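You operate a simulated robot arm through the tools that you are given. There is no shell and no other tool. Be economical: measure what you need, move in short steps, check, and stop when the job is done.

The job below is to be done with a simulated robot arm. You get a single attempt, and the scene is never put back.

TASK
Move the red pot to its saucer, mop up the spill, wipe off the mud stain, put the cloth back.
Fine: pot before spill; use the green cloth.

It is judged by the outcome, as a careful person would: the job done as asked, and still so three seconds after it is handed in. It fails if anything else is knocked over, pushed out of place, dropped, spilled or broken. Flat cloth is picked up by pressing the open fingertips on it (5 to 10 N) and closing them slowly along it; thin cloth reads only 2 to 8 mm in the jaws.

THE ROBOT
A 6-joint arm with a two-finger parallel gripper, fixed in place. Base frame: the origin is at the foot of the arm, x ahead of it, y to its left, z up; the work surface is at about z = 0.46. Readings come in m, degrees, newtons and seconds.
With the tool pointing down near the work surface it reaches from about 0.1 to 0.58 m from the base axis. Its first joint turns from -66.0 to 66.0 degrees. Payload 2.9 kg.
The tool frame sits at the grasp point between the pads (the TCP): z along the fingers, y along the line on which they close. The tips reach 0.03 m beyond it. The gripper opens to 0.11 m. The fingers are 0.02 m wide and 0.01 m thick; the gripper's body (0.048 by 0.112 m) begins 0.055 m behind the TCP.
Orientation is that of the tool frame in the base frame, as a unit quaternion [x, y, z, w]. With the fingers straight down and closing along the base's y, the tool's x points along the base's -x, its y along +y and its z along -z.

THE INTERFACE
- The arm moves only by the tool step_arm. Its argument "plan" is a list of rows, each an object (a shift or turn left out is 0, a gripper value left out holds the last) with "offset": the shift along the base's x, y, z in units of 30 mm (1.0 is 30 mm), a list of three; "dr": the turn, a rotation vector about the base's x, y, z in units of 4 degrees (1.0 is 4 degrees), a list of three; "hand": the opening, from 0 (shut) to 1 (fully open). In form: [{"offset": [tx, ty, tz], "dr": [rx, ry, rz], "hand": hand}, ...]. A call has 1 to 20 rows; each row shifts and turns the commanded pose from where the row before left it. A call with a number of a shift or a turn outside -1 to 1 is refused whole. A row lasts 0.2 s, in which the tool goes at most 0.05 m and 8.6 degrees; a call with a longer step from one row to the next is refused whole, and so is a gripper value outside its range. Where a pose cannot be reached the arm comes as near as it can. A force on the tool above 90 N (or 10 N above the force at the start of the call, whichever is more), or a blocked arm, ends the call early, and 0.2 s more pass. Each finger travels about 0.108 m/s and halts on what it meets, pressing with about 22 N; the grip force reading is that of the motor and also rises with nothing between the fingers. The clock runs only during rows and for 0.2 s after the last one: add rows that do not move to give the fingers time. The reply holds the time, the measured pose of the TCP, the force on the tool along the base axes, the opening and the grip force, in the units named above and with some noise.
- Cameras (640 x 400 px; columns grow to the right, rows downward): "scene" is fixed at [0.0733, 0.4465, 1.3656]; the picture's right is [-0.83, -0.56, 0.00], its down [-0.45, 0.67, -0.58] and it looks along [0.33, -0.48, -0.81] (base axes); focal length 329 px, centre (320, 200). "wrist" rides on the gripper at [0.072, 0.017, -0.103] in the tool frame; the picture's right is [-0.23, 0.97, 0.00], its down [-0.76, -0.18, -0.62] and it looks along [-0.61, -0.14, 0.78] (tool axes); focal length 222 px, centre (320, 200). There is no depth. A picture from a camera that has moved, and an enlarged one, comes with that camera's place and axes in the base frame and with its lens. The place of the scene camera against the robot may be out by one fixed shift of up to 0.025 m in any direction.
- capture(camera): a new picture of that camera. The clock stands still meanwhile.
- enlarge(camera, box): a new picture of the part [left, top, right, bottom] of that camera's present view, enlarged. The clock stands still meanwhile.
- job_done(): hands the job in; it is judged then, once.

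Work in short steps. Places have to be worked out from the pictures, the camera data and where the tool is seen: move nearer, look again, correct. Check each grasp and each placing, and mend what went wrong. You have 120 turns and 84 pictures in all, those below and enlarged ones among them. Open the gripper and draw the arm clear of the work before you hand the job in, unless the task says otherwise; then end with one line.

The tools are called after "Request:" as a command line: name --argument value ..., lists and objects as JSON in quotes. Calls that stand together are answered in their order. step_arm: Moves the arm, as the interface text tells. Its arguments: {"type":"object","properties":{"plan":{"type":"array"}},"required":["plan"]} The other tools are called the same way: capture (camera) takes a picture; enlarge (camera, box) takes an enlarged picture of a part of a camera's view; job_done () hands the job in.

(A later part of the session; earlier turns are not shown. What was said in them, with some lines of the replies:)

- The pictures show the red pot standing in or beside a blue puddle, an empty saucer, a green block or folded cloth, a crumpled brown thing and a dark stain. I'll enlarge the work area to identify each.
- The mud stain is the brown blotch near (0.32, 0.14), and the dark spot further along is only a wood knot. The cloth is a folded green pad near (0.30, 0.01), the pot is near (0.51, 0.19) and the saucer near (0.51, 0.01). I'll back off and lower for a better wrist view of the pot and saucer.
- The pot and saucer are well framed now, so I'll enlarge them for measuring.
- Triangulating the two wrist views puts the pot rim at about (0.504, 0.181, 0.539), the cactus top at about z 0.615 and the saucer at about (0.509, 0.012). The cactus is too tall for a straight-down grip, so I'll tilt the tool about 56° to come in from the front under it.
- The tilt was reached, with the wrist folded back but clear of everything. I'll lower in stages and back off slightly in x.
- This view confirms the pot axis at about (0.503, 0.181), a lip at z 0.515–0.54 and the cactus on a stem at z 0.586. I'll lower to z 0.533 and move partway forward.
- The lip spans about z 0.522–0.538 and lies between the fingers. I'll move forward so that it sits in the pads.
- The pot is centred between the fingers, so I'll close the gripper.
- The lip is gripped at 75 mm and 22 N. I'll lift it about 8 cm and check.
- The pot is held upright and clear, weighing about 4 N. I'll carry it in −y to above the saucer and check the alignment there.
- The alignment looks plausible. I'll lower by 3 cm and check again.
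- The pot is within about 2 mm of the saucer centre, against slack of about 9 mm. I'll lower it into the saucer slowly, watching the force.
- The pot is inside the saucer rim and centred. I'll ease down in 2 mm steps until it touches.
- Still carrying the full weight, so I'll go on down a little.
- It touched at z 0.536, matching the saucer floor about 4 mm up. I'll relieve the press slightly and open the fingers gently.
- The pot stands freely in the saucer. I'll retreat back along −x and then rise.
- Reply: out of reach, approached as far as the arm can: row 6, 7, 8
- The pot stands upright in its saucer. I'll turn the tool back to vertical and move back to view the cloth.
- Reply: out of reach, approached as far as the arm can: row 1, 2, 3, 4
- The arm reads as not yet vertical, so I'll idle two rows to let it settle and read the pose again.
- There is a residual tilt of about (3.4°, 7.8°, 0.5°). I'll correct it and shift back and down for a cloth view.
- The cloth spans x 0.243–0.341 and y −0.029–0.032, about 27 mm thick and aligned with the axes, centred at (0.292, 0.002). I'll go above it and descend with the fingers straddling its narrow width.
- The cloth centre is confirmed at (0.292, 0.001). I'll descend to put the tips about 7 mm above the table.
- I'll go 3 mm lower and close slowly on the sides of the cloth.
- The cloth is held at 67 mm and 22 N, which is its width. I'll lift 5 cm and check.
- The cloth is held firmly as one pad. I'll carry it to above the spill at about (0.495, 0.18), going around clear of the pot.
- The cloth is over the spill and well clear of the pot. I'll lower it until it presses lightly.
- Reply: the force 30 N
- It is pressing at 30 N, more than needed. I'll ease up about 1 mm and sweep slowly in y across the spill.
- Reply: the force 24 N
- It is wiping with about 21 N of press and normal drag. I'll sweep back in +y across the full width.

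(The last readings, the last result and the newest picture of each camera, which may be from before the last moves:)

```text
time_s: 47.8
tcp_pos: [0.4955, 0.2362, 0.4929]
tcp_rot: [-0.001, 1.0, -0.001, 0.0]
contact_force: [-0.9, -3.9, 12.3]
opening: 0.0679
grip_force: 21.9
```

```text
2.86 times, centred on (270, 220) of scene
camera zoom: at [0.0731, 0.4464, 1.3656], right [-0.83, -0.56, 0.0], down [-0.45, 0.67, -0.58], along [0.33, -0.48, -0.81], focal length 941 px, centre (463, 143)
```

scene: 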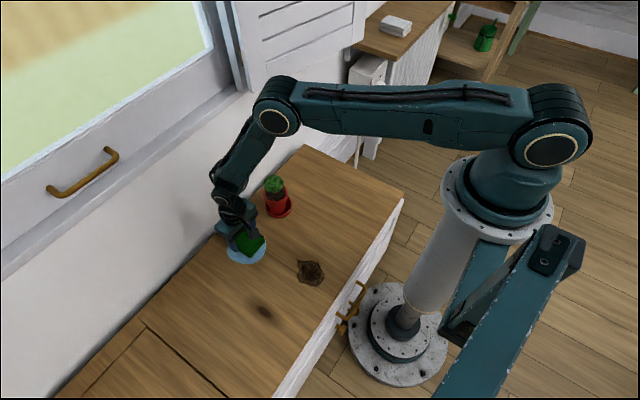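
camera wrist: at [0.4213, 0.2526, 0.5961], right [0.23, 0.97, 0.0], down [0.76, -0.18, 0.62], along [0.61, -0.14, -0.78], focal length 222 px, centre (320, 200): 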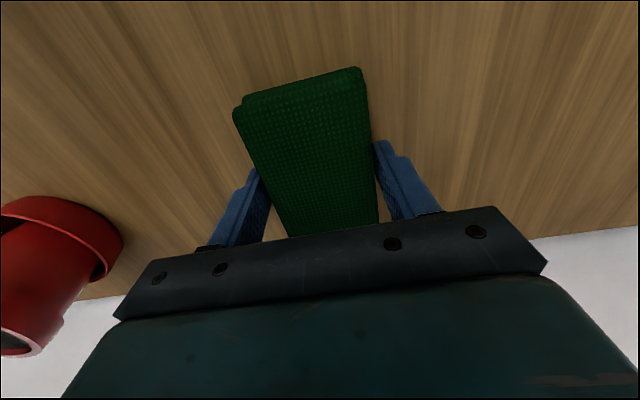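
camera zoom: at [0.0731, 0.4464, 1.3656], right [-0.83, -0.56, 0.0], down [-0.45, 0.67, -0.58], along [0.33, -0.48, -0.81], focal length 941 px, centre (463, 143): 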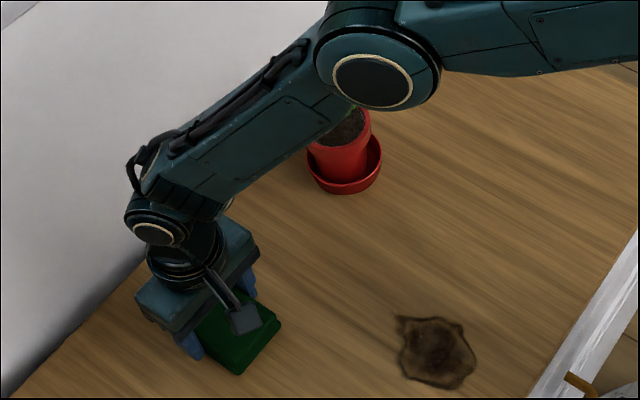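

The visible spill is gone and the cloth has darkened. I'll do one return pass slightly further out in x to catch any far-edge remainder, then lift.

Request:
step_arm --plan '[{"offset": [0.3, -0.2, 0]}, {"offset": [0.4, -0.4, 0]}, {"offset": [0, -0.5, 0]}, {"offset": [0, -0.5, 0]}, {"offset": [0, -0.5, 0]}, {"offset": [0, -0.5, 0]}, {"offset": [0, -0.4, 0]}, {"offset": [0, 0.5, 0.1]}, {"offset": [0, 0.2, 0.5]}, {"offset": [-0.6, 0, 0.8]}, {"offset": [-1, 0, 0.8]}, {"offset": [-1, 0, 0.8]}, {"offset": [-1, 0, 0.5]}, {"offset": [-1, 0, 0]}, {}, {}]'

Request:
capture --camera "wrist"

Request:
enlarge --camera "scene" --box '[180, 150, 360, 290]'

```text
time_s: 51.2
tcp_pos: [0.377, 0.1664, 0.5987]
tcp_rot: [-0.001, 1.0, 0.0, -0.001]
contact_force: [-0.3, -0.5, -0.5]
opening: 0.0676
grip_force: 21.5
```

```text
42 pictures are left
camera wrist: at [0.3045, 0.1831, 0.7011], right [0.23, 0.97, 0.0], down [0.76, -0.18, 0.62], along [0.61, -0.14, -0.78], focal length 222 px, centre (320, 200)
```

wrist: 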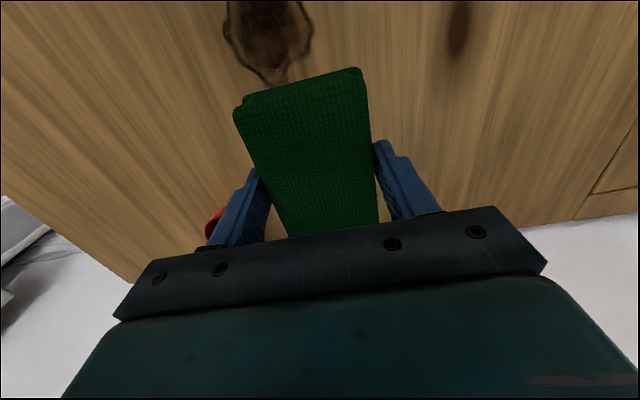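

```text
2.86 times, centred on (270, 220) of scene
camera zoom: at [0.0733, 0.4465, 1.3656], right [-0.83, -0.56, 0.0], down [-0.45, 0.67, -0.58], along [0.33, -0.48, -0.81], focal length 941 px, centre (463, 143)
```

zoom: 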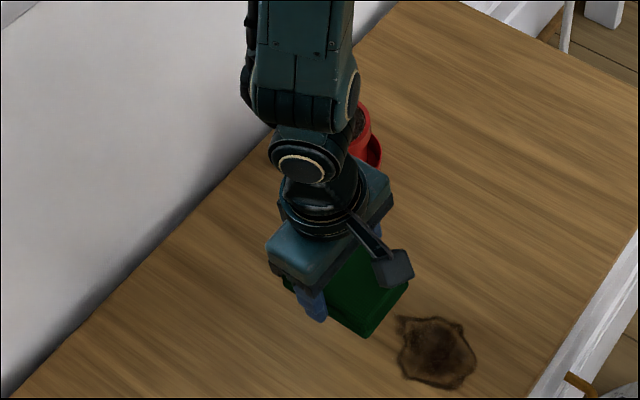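

The spill area shows clean wood. I'll carry the cloth over the mud, centred at about (0.298, 0.138), and lower to just above contact.

Request:
step_arm --plan '[{"offset": [-0.7, -0.3, 0]}, {"offset": [-0.9, -0.3, -0.2]}, {"offset": [-0.9, -0.3, -0.5]}, {"offset": [-0.2, 0, -0.7]}, {"offset": [0, 0, -0.7]}, {"offset": [0, 0, -0.7]}, {"offset": [0, 0, -0.6]}, {}, {}]'

Request:
step_arm --plan '[{"offset": [0, 0, -0.1]}, {}, {}]'

```text
time_s: 53.2
tcp_pos: [0.2979, 0.1393, 0.4965]
tcp_rot: [-0.001, 1.0, -0.001, 0.0]
contact_force: [0.9, -0.2, -0.9]
opening: 0.0673
grip_force: 21.5
```

```text
time_s: 54.0
tcp_pos: [0.2974, 0.1386, 0.4935]
tcp_rot: [-0.001, 1.0, 0.0, 0.0]
contact_force: [1.1, 0.3, -1.1]
opening: 0.0677
grip_force: 22.2
```

Request:
step_arm --plan '[{"offset": [0, 0, -0.06]}, {}, {}]'

```text
time_s: 54.8
tcp_pos: [0.2973, 0.1395, 0.493]
tcp_rot: [-0.002, 1.0, -0.001, 0.001]
contact_force: [-2.4, -2.7, 30.3]
opening: 0.0674
grip_force: 22.2
```

Contact is made at 30 N. I'll ease slightly and scrub across the stain in y, then in x.

Request:
step_arm --plan '[{"offset": [0, -0.2, 0.03]}, {"offset": [0, -0.4, 0]}, {"offset": [0, -0.5, 0]}, {"offset": [0, 0, 0]}, {"offset": [0, 0.4, 0]}, {"offset": [0, 0.5, 0]}, {"offset": [0, 0.5, 0]}, {"offset": [0, 0.5, 0]}, {"offset": [0, 0.4, 0]}, {"offset": [0, 0, 0]}, {"offset": [0.3, -0.4, 0]}, {"offset": [0.2, -0.5, 0]}, {"offset": [0, -0.5, 0]}, {"offset": [0, -0.5, 0]}, {"offset": [-0.4, 0, 0]}, {"offset": [-0.5, 0.2, 0]}, {"offset": [0, 0.4, 0]}, {"offset": [0, 0.5, 0]}, {"offset": [0, 0.3, 0]}, {}]'

Request:
capture --camera "wrist"

Request:
enlarge --camera "scene" --box '[220, 160, 400, 300]'

```text
time_s: 59.0
tcp_pos: [0.2851, 0.161, 0.492]
tcp_rot: [-0.001, 1.0, -0.001, 0.0]
contact_force: [0.6, 0.5, 0.1]
opening: 0.0676
grip_force: 22.0
```

```text
40 pictures are left
camera wrist: at [0.2114, 0.1775, 0.5953], right [0.23, 0.97, 0.0], down [0.76, -0.18, 0.62], along [0.61, -0.14, -0.78], focal length 222 px, centre (320, 200)
```

wrist: 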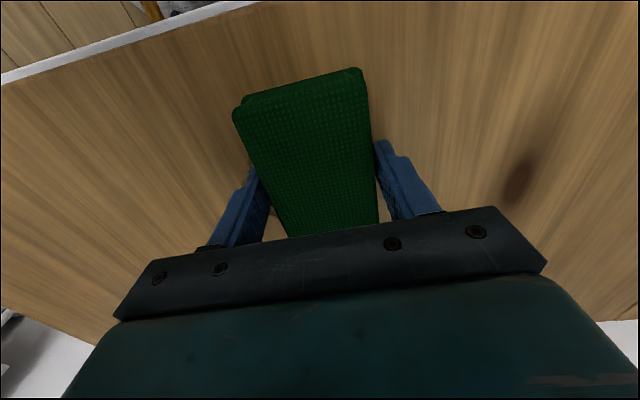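

```text
2.86 times, centred on (310, 230) of scene
camera zoom: at [0.0733, 0.4465, 1.3656], right [-0.83, -0.56, 0.0], down [-0.45, 0.67, -0.58], along [0.33, -0.48, -0.81], focal length 941 px, centre (349, 114)
```

zoom: 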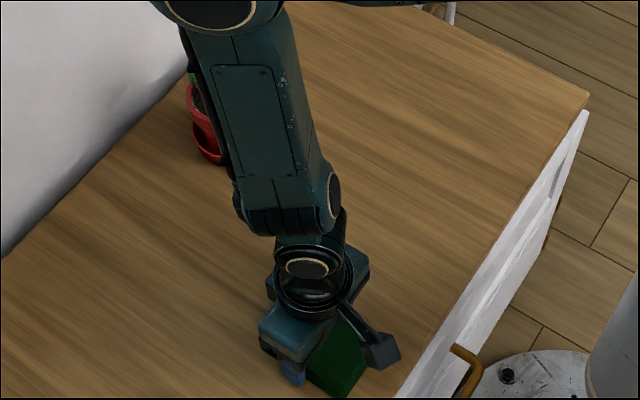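

The stain looks gone outside the pad. I'll lift and move to above the cloth's home (0.292, 0.000), then look at both areas before setting it down.

Request:
step_arm --plan '[{"offset": [0, 0, 0.4]}, {"offset": [0, 0, 0.7]}, {"offset": [0, -0.2, 0.7]}, {"offset": [0, -0.8, 0]}, {"offset": [0, -0.9, 0]}, {"offset": [0.1, -0.9, 0]}, {"offset": [0.1, -0.9, 0]}, {"offset": [0.05, -0.9, 0]}, {"offset": [0, -0.7, 0]}, {}, {}]'

Request:
capture --camera "wrist"

Request:
enlarge --camera "scene" --box '[190, 150, 400, 300]'

```text
time_s: 61.4
tcp_pos: [0.2933, 0.0015, 0.5473]
tcp_rot: [0.0, 1.0, 0.0, 0.0]
contact_force: [0.3, -0.6, -1.1]
opening: 0.0676
grip_force: 21.8
```

```text
38 pictures are left
camera wrist: at [0.2196, 0.018, 0.6484], right [0.23, 0.97, 0.0], down [0.76, -0.18, 0.62], along [0.61, -0.14, -0.78], focal length 222 px, centre (320, 200)
```

wrist: 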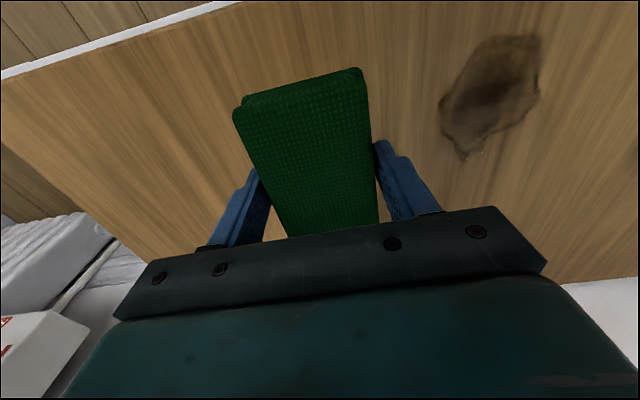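

```text
2.67 times, centred on (295, 225) of scene
camera zoom: at [0.0733, 0.4465, 1.3656], right [-0.83, -0.56, 0.0], down [-0.45, 0.67, -0.58], along [0.33, -0.48, -0.81], focal length 878 px, centre (387, 133)
```

zoom: 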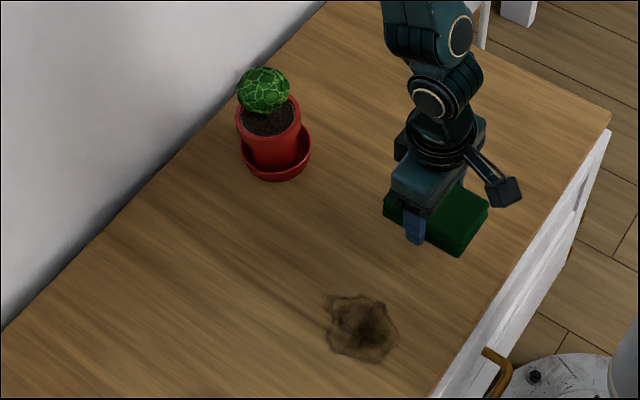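

The spill is clean, but the mud is only faded because contact was lost partway. I'll return and scrub again with firmer, monitored pressure.

Request:
step_arm --plan '[{"offset": [0, 0.7, 0]}, {"offset": [0, 0.9, 0]}, {"offset": [0.05, 0.9, 0]}, {"offset": [0.05, 0.9, 0]}, {"offset": [0, 0.9, 0]}, {"offset": [0, 0.3, -0.5]}, {"offset": [0, 0, -0.6]}, {"offset": [0, 0, -0.6]}, {"offset": [0, 0, -0.1]}, {}, {}]'

Request:
step_arm --plan '[{"offset": [0, 0, -0.04]}, {}, {}]'

```text
time_s: 63.8
tcp_pos: [0.2956, 0.1395, 0.4931]
tcp_rot: [-0.001, 1.0, 0.0, 0.0]
contact_force: [1.0, 0.6, -0.5]
opening: 0.0673
grip_force: 21.8
```

```text
time_s: 64.6
tcp_pos: [0.2949, 0.139, 0.4918]
tcp_rot: [-0.001, 1.0, 0.0, 0.001]
contact_force: [-5.8, 1.8, 29.2]
opening: 0.0675
grip_force: 21.9
```

Request:
step_arm --plan '[{"offset": [0, -0.3, 0]}, {"offset": [0, -0.4, 0]}, {"offset": [0, -0.4, 0]}, {"offset": [0, 0.4, 0]}, {"offset": [0, 0.4, 0]}, {"offset": [0, 0.4, 0]}]'

Request:
step_arm --plan '[{"offset": [0, 0.4, -0.02]}, {"offset": [0, 0.4, 0]}, {"offset": [0, 0.3, 0]}, {"offset": [0, -0.4, 0]}, {"offset": [0, -0.4, 0]}, {"offset": [0, -0.4, 0]}]'

```text
time_s: 66.0
tcp_pos: [0.2943, 0.1416, 0.4901]
tcp_rot: [-0.001, 1.0, -0.002, -0.001]
contact_force: [-0.3, -7.0, 14.5]
opening: 0.0676
grip_force: 21.9
```

```text
time_s: 67.4
tcp_pos: [0.2945, 0.1382, 0.4919]
tcp_rot: [-0.001, 1.0, -0.001, 0.001]
contact_force: [0.8, 2.7, 3.0]
opening: 0.0677
grip_force: 21.9
```

The force is decaying because the pad slides up between the fingers, and the tips are now close to the table. I'll release it here, raise 6 mm and re-grip higher so that more cloth protrudes.

Request:
step_arm --plan '[{"hand": 0.7}, {"hand": 0.75}, {"offset": [0, 0, 0.1]}, {"offset": [0, 0, 0.1]}, {"hand": 0.65}, {"hand": 0.55}, {"hand": 0.45}, {"hand": 0.4}, {}, {}]'

Request:
capture --camera "wrist"

```text
time_s: 69.6
tcp_pos: [0.2952, 0.1391, 0.4963]
tcp_rot: [0.0, 1.0, -0.001, 0.0]
contact_force: [-0.3, 0.4, 0.1]
opening: 0.0675
grip_force: 21.8
```

```text
36 pictures are left
camera wrist: at [0.2222, 0.1563, 0.5995], right [0.23, 0.97, 0.0], down [0.76, -0.18, 0.62], along [0.61, -0.14, -0.78], focal length 222 px, centre (320, 200)
```

wrist: 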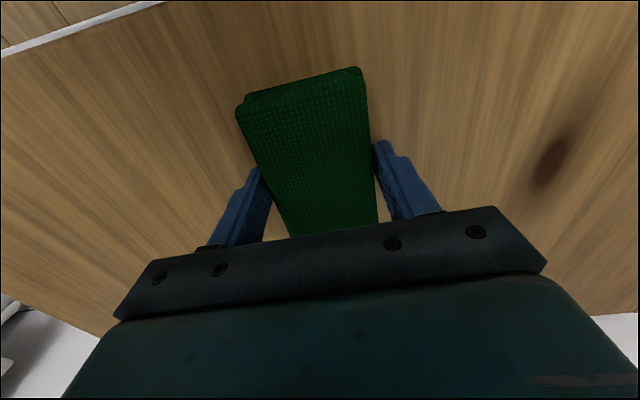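

It is re-gripped with the TCP at 0.496. Now I'll press about 2 mm and scrub in short strokes.

Request:
step_arm --plan '[{"offset": [0, 0, -0.05]}, {}, {}]'

```text
time_s: 70.4
tcp_pos: [0.2967, 0.1396, 0.4964]
tcp_rot: [-0.001, 1.0, -0.001, 0.0]
contact_force: [-1.7, -1.5, 29.9]
opening: 0.0674
grip_force: 22.0
```

There is 30 N of contact. I'll scrub along y with small downward feed to keep up the pressure.

Request:
step_arm --plan '[{"offset": [0, -0.3, 0]}, {"offset": [0, -0.4, 0]}, {"offset": [0, -0.4, -0.01]}, {"offset": [0, 0.4, 0]}, {"offset": [0, 0.4, 0]}, {"offset": [0, 0.4, -0.01]}, {"offset": [0, 0.4, 0]}, {"offset": [0, 0.4, 0]}, {"offset": [0, 0.3, -0.01]}, {"offset": [0, -0.4, 0]}, {"offset": [0, -0.4, 0]}, {"offset": [0, -0.3, 0]}]'

Request:
step_arm --plan '[{"offset": [0.3, 0, -0.02]}, {"offset": [0.4, 0, 0]}, {"offset": [-0.4, 0, 0]}, {"offset": [-0.4, 0, -0.01]}, {"offset": [-0.4, 0, 0]}, {"offset": [-0.2, 0, 0]}, {"offset": [0.4, 0, -0.01]}, {"offset": [0.3, 0, 0]}]'

```text
time_s: 73.0
tcp_pos: [0.2955, 0.1434, 0.4947]
tcp_rot: [-0.001, 1.0, 0.0, 0.001]
contact_force: [1.0, 6.2, 12.5]
opening: 0.0675
grip_force: 21.9
```

```text
time_s: 74.8
tcp_pos: [0.2941, 0.1412, 0.4922]
tcp_rot: [0.001, 1.0, 0.0, -0.001]
contact_force: [-9.6, -0.5, 18.8]
opening: 0.0676
grip_force: 21.9
```

Pressure held throughout. I'll lift the cloth and move toward home to inspect the stain.

Request:
step_arm --plan '[{"offset": [0, 0, 0.4]}, {"offset": [0, 0, 0.7]}, {"offset": [0, -0.2, 0.7]}, {"offset": [0, -0.8, 0]}, {"offset": [0, -0.9, 0]}, {"offset": [0, -0.9, 0]}, {"offset": [0, -0.9, 0]}, {"offset": [0, -0.9, 0]}, {}, {}]'

Request:
capture --camera "wrist"

Request:
enlarge --camera "scene" --box '[190, 150, 400, 300]'

```text
time_s: 77.0
tcp_pos: [0.296, 0.0037, 0.5468]
tcp_rot: [-0.001, 1.0, -0.001, 0.0]
contact_force: [0.5, -0.6, -0.5]
opening: 0.0673
grip_force: 21.5
```

```text
35 pictures are left
camera wrist: at [0.2223, 0.0211, 0.6496], right [0.23, 0.97, 0.0], down [0.76, -0.18, 0.62], along [0.61, -0.14, -0.78], focal length 222 px, centre (320, 200)
```

wrist: 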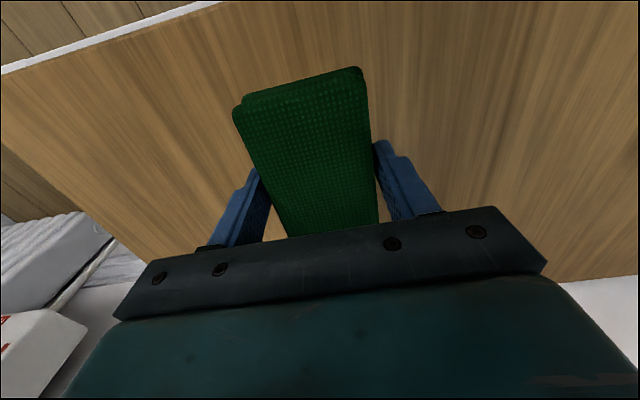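

```text
2.67 times, centred on (295, 225) of scene
camera zoom: at [0.0733, 0.4465, 1.3656], right [-0.83, -0.56, 0.0], down [-0.45, 0.67, -0.58], along [0.33, -0.48, -0.81], focal length 878 px, centre (387, 133)
```

zoom: 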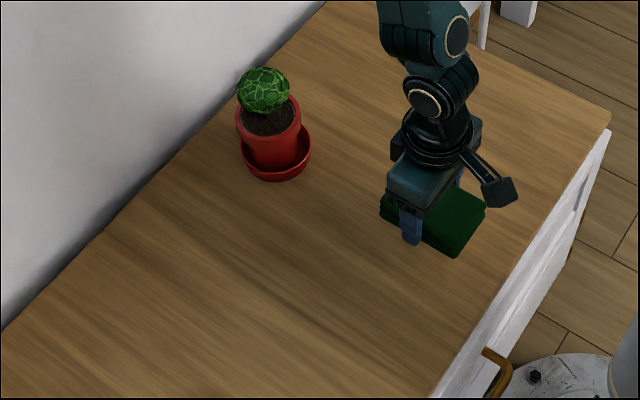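

Both areas are clean. The cloth sits in the grip as it did when first picked up, so I'll centre at TCP (0.291, 0.000) and lower to the table.

Request:
step_arm --plan '[{"offset": [-0.15, -0.11, 0]}, {"offset": [0, 0, -0.6]}, {"offset": [0, 0, -0.6]}, {"offset": [0, 0, -0.45]}, {}, {}]'

Request:
step_arm --plan '[{"offset": [0, 0, -0.08]}, {}, {}]'

```text
time_s: 78.4
tcp_pos: [0.2908, 0.0022, 0.4979]
tcp_rot: [-0.001, 1.0, -0.001, -0.001]
contact_force: [0.5, -0.2, -0.8]
opening: 0.0676
grip_force: 22.3
```

```text
time_s: 79.2
tcp_pos: [0.2909, 0.0009, 0.4959]
tcp_rot: [-0.001, 1.0, 0.0, 0.001]
contact_force: [-0.6, 0.9, -0.6]
opening: 0.0674
grip_force: 22.4
```

Request:
step_arm --plan '[{"offset": [0, 0, -0.08]}, {}, {}]'

```text
time_s: 80.0
tcp_pos: [0.2916, 0.0013, 0.4923]
tcp_rot: [-0.001, 1.0, -0.001, 0.0]
contact_force: [0.1, 0.5, 10.7]
opening: 0.0674
grip_force: 21.5
```

The cloth is touching at 11 N. I'll open the fingers gently and rise straight up, then back off to check.

Request:
step_arm --plan '[{"hand": 0.7}, {"hand": 0.8}, {"hand": 0.9}, {"hand": 1.0}, {"hand": 1.0}, {"offset": [0, 0, 0.5]}, {"offset": [0, 0, 0.8]}, {"offset": [0, 0, 1]}, {"offset": [-0.5, 0, 1]}, {"offset": [-0.7, 0, 1]}, {"offset": [-0.7, 0, 1]}, {}, {}]'

Request:
capture --camera "wrist"

Request:
enlarge --camera "scene" --box '[190, 150, 400, 300]'

```text
time_s: 82.8
tcp_pos: [0.234, 0.0018, 0.6528]
tcp_rot: [0.0, 1.0, -0.001, 0.0]
contact_force: [0.1, 0.1, 0.3]
opening: 0.1102
grip_force: 0.1
```

```text
33 pictures are left
camera wrist: at [0.1604, 0.0189, 0.7555], right [0.23, 0.97, 0.0], down [0.76, -0.18, 0.62], along [0.61, -0.14, -0.78], focal length 222 px, centre (320, 200)
```

wrist: 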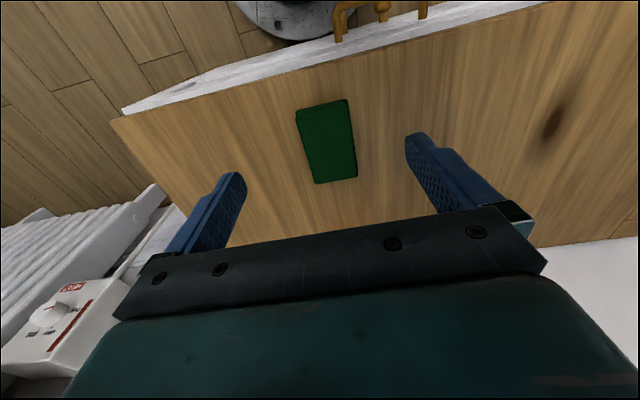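

```text
2.67 times, centred on (295, 225) of scene
camera zoom: at [0.0733, 0.4465, 1.3656], right [-0.83, -0.56, 0.0], down [-0.45, 0.67, -0.58], along [0.33, -0.48, -0.81], focal length 878 px, centre (387, 133)
```

zoom: 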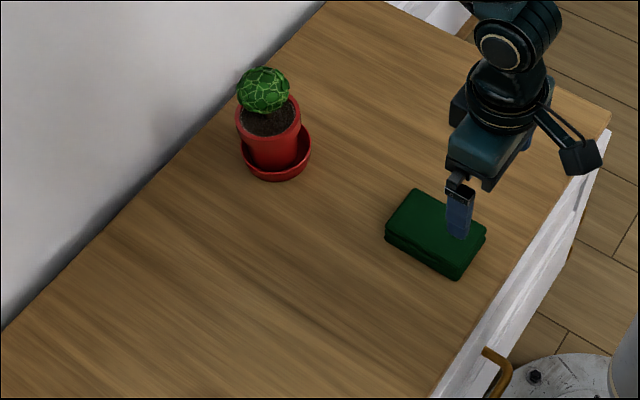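

The cloth is back within 1–2 mm of its original place, darkened from use. I'll take one close check for spill or mud residue.

Request:
enlarge --camera "scene" --box '[205, 215, 345, 300]'

Request:
enlarge --camera "scene" --box '[255, 165, 315, 225]'

```text
4.57 times, centred on (275, 258) of scene
camera zoom: at [0.0733, 0.4465, 1.3656], right [-0.83, -0.56, 0.0], down [-0.45, 0.67, -0.58], along [0.33, -0.48, -0.81], focal length 1505 px, centre (526, -63)
```

zoom: 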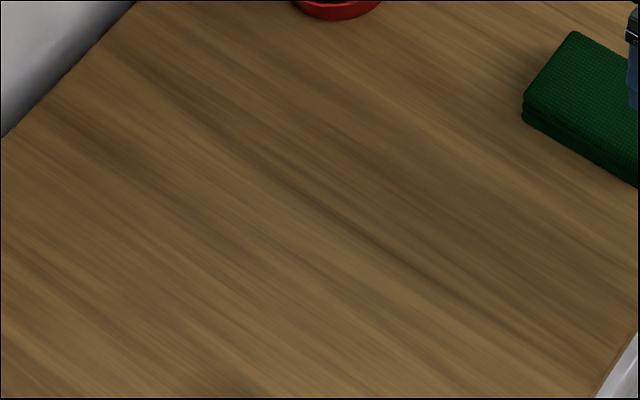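

```text
6.67 times, centred on (285, 195) of scene
camera zoom: at [0.0733, 0.4465, 1.3656], right [-0.83, -0.56, 0.0], down [-0.45, 0.67, -0.58], along [0.33, -0.48, -0.81], focal length 2195 px, centre (553, 233)
```

zoom: 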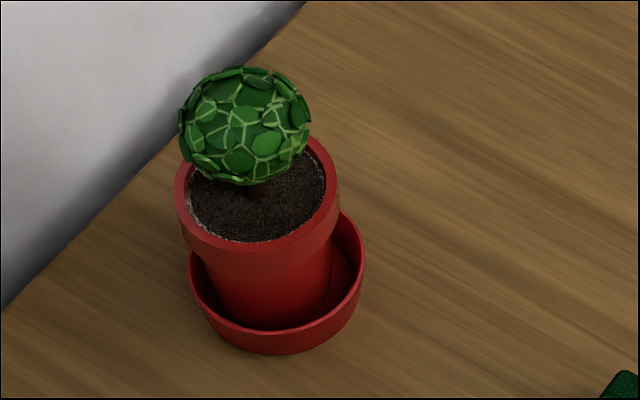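

The wood is clean, the pot stands flat in its saucer, the cloth is home, and the gripper is open and clear of the work. I'm handing it in.

Request:
job_done

```text
The job is handed in.
```

The red pot is on its saucer, the spill and then the mud stain were wiped up with the green cloth, and the cloth is back within 1–2 mm of where it was.
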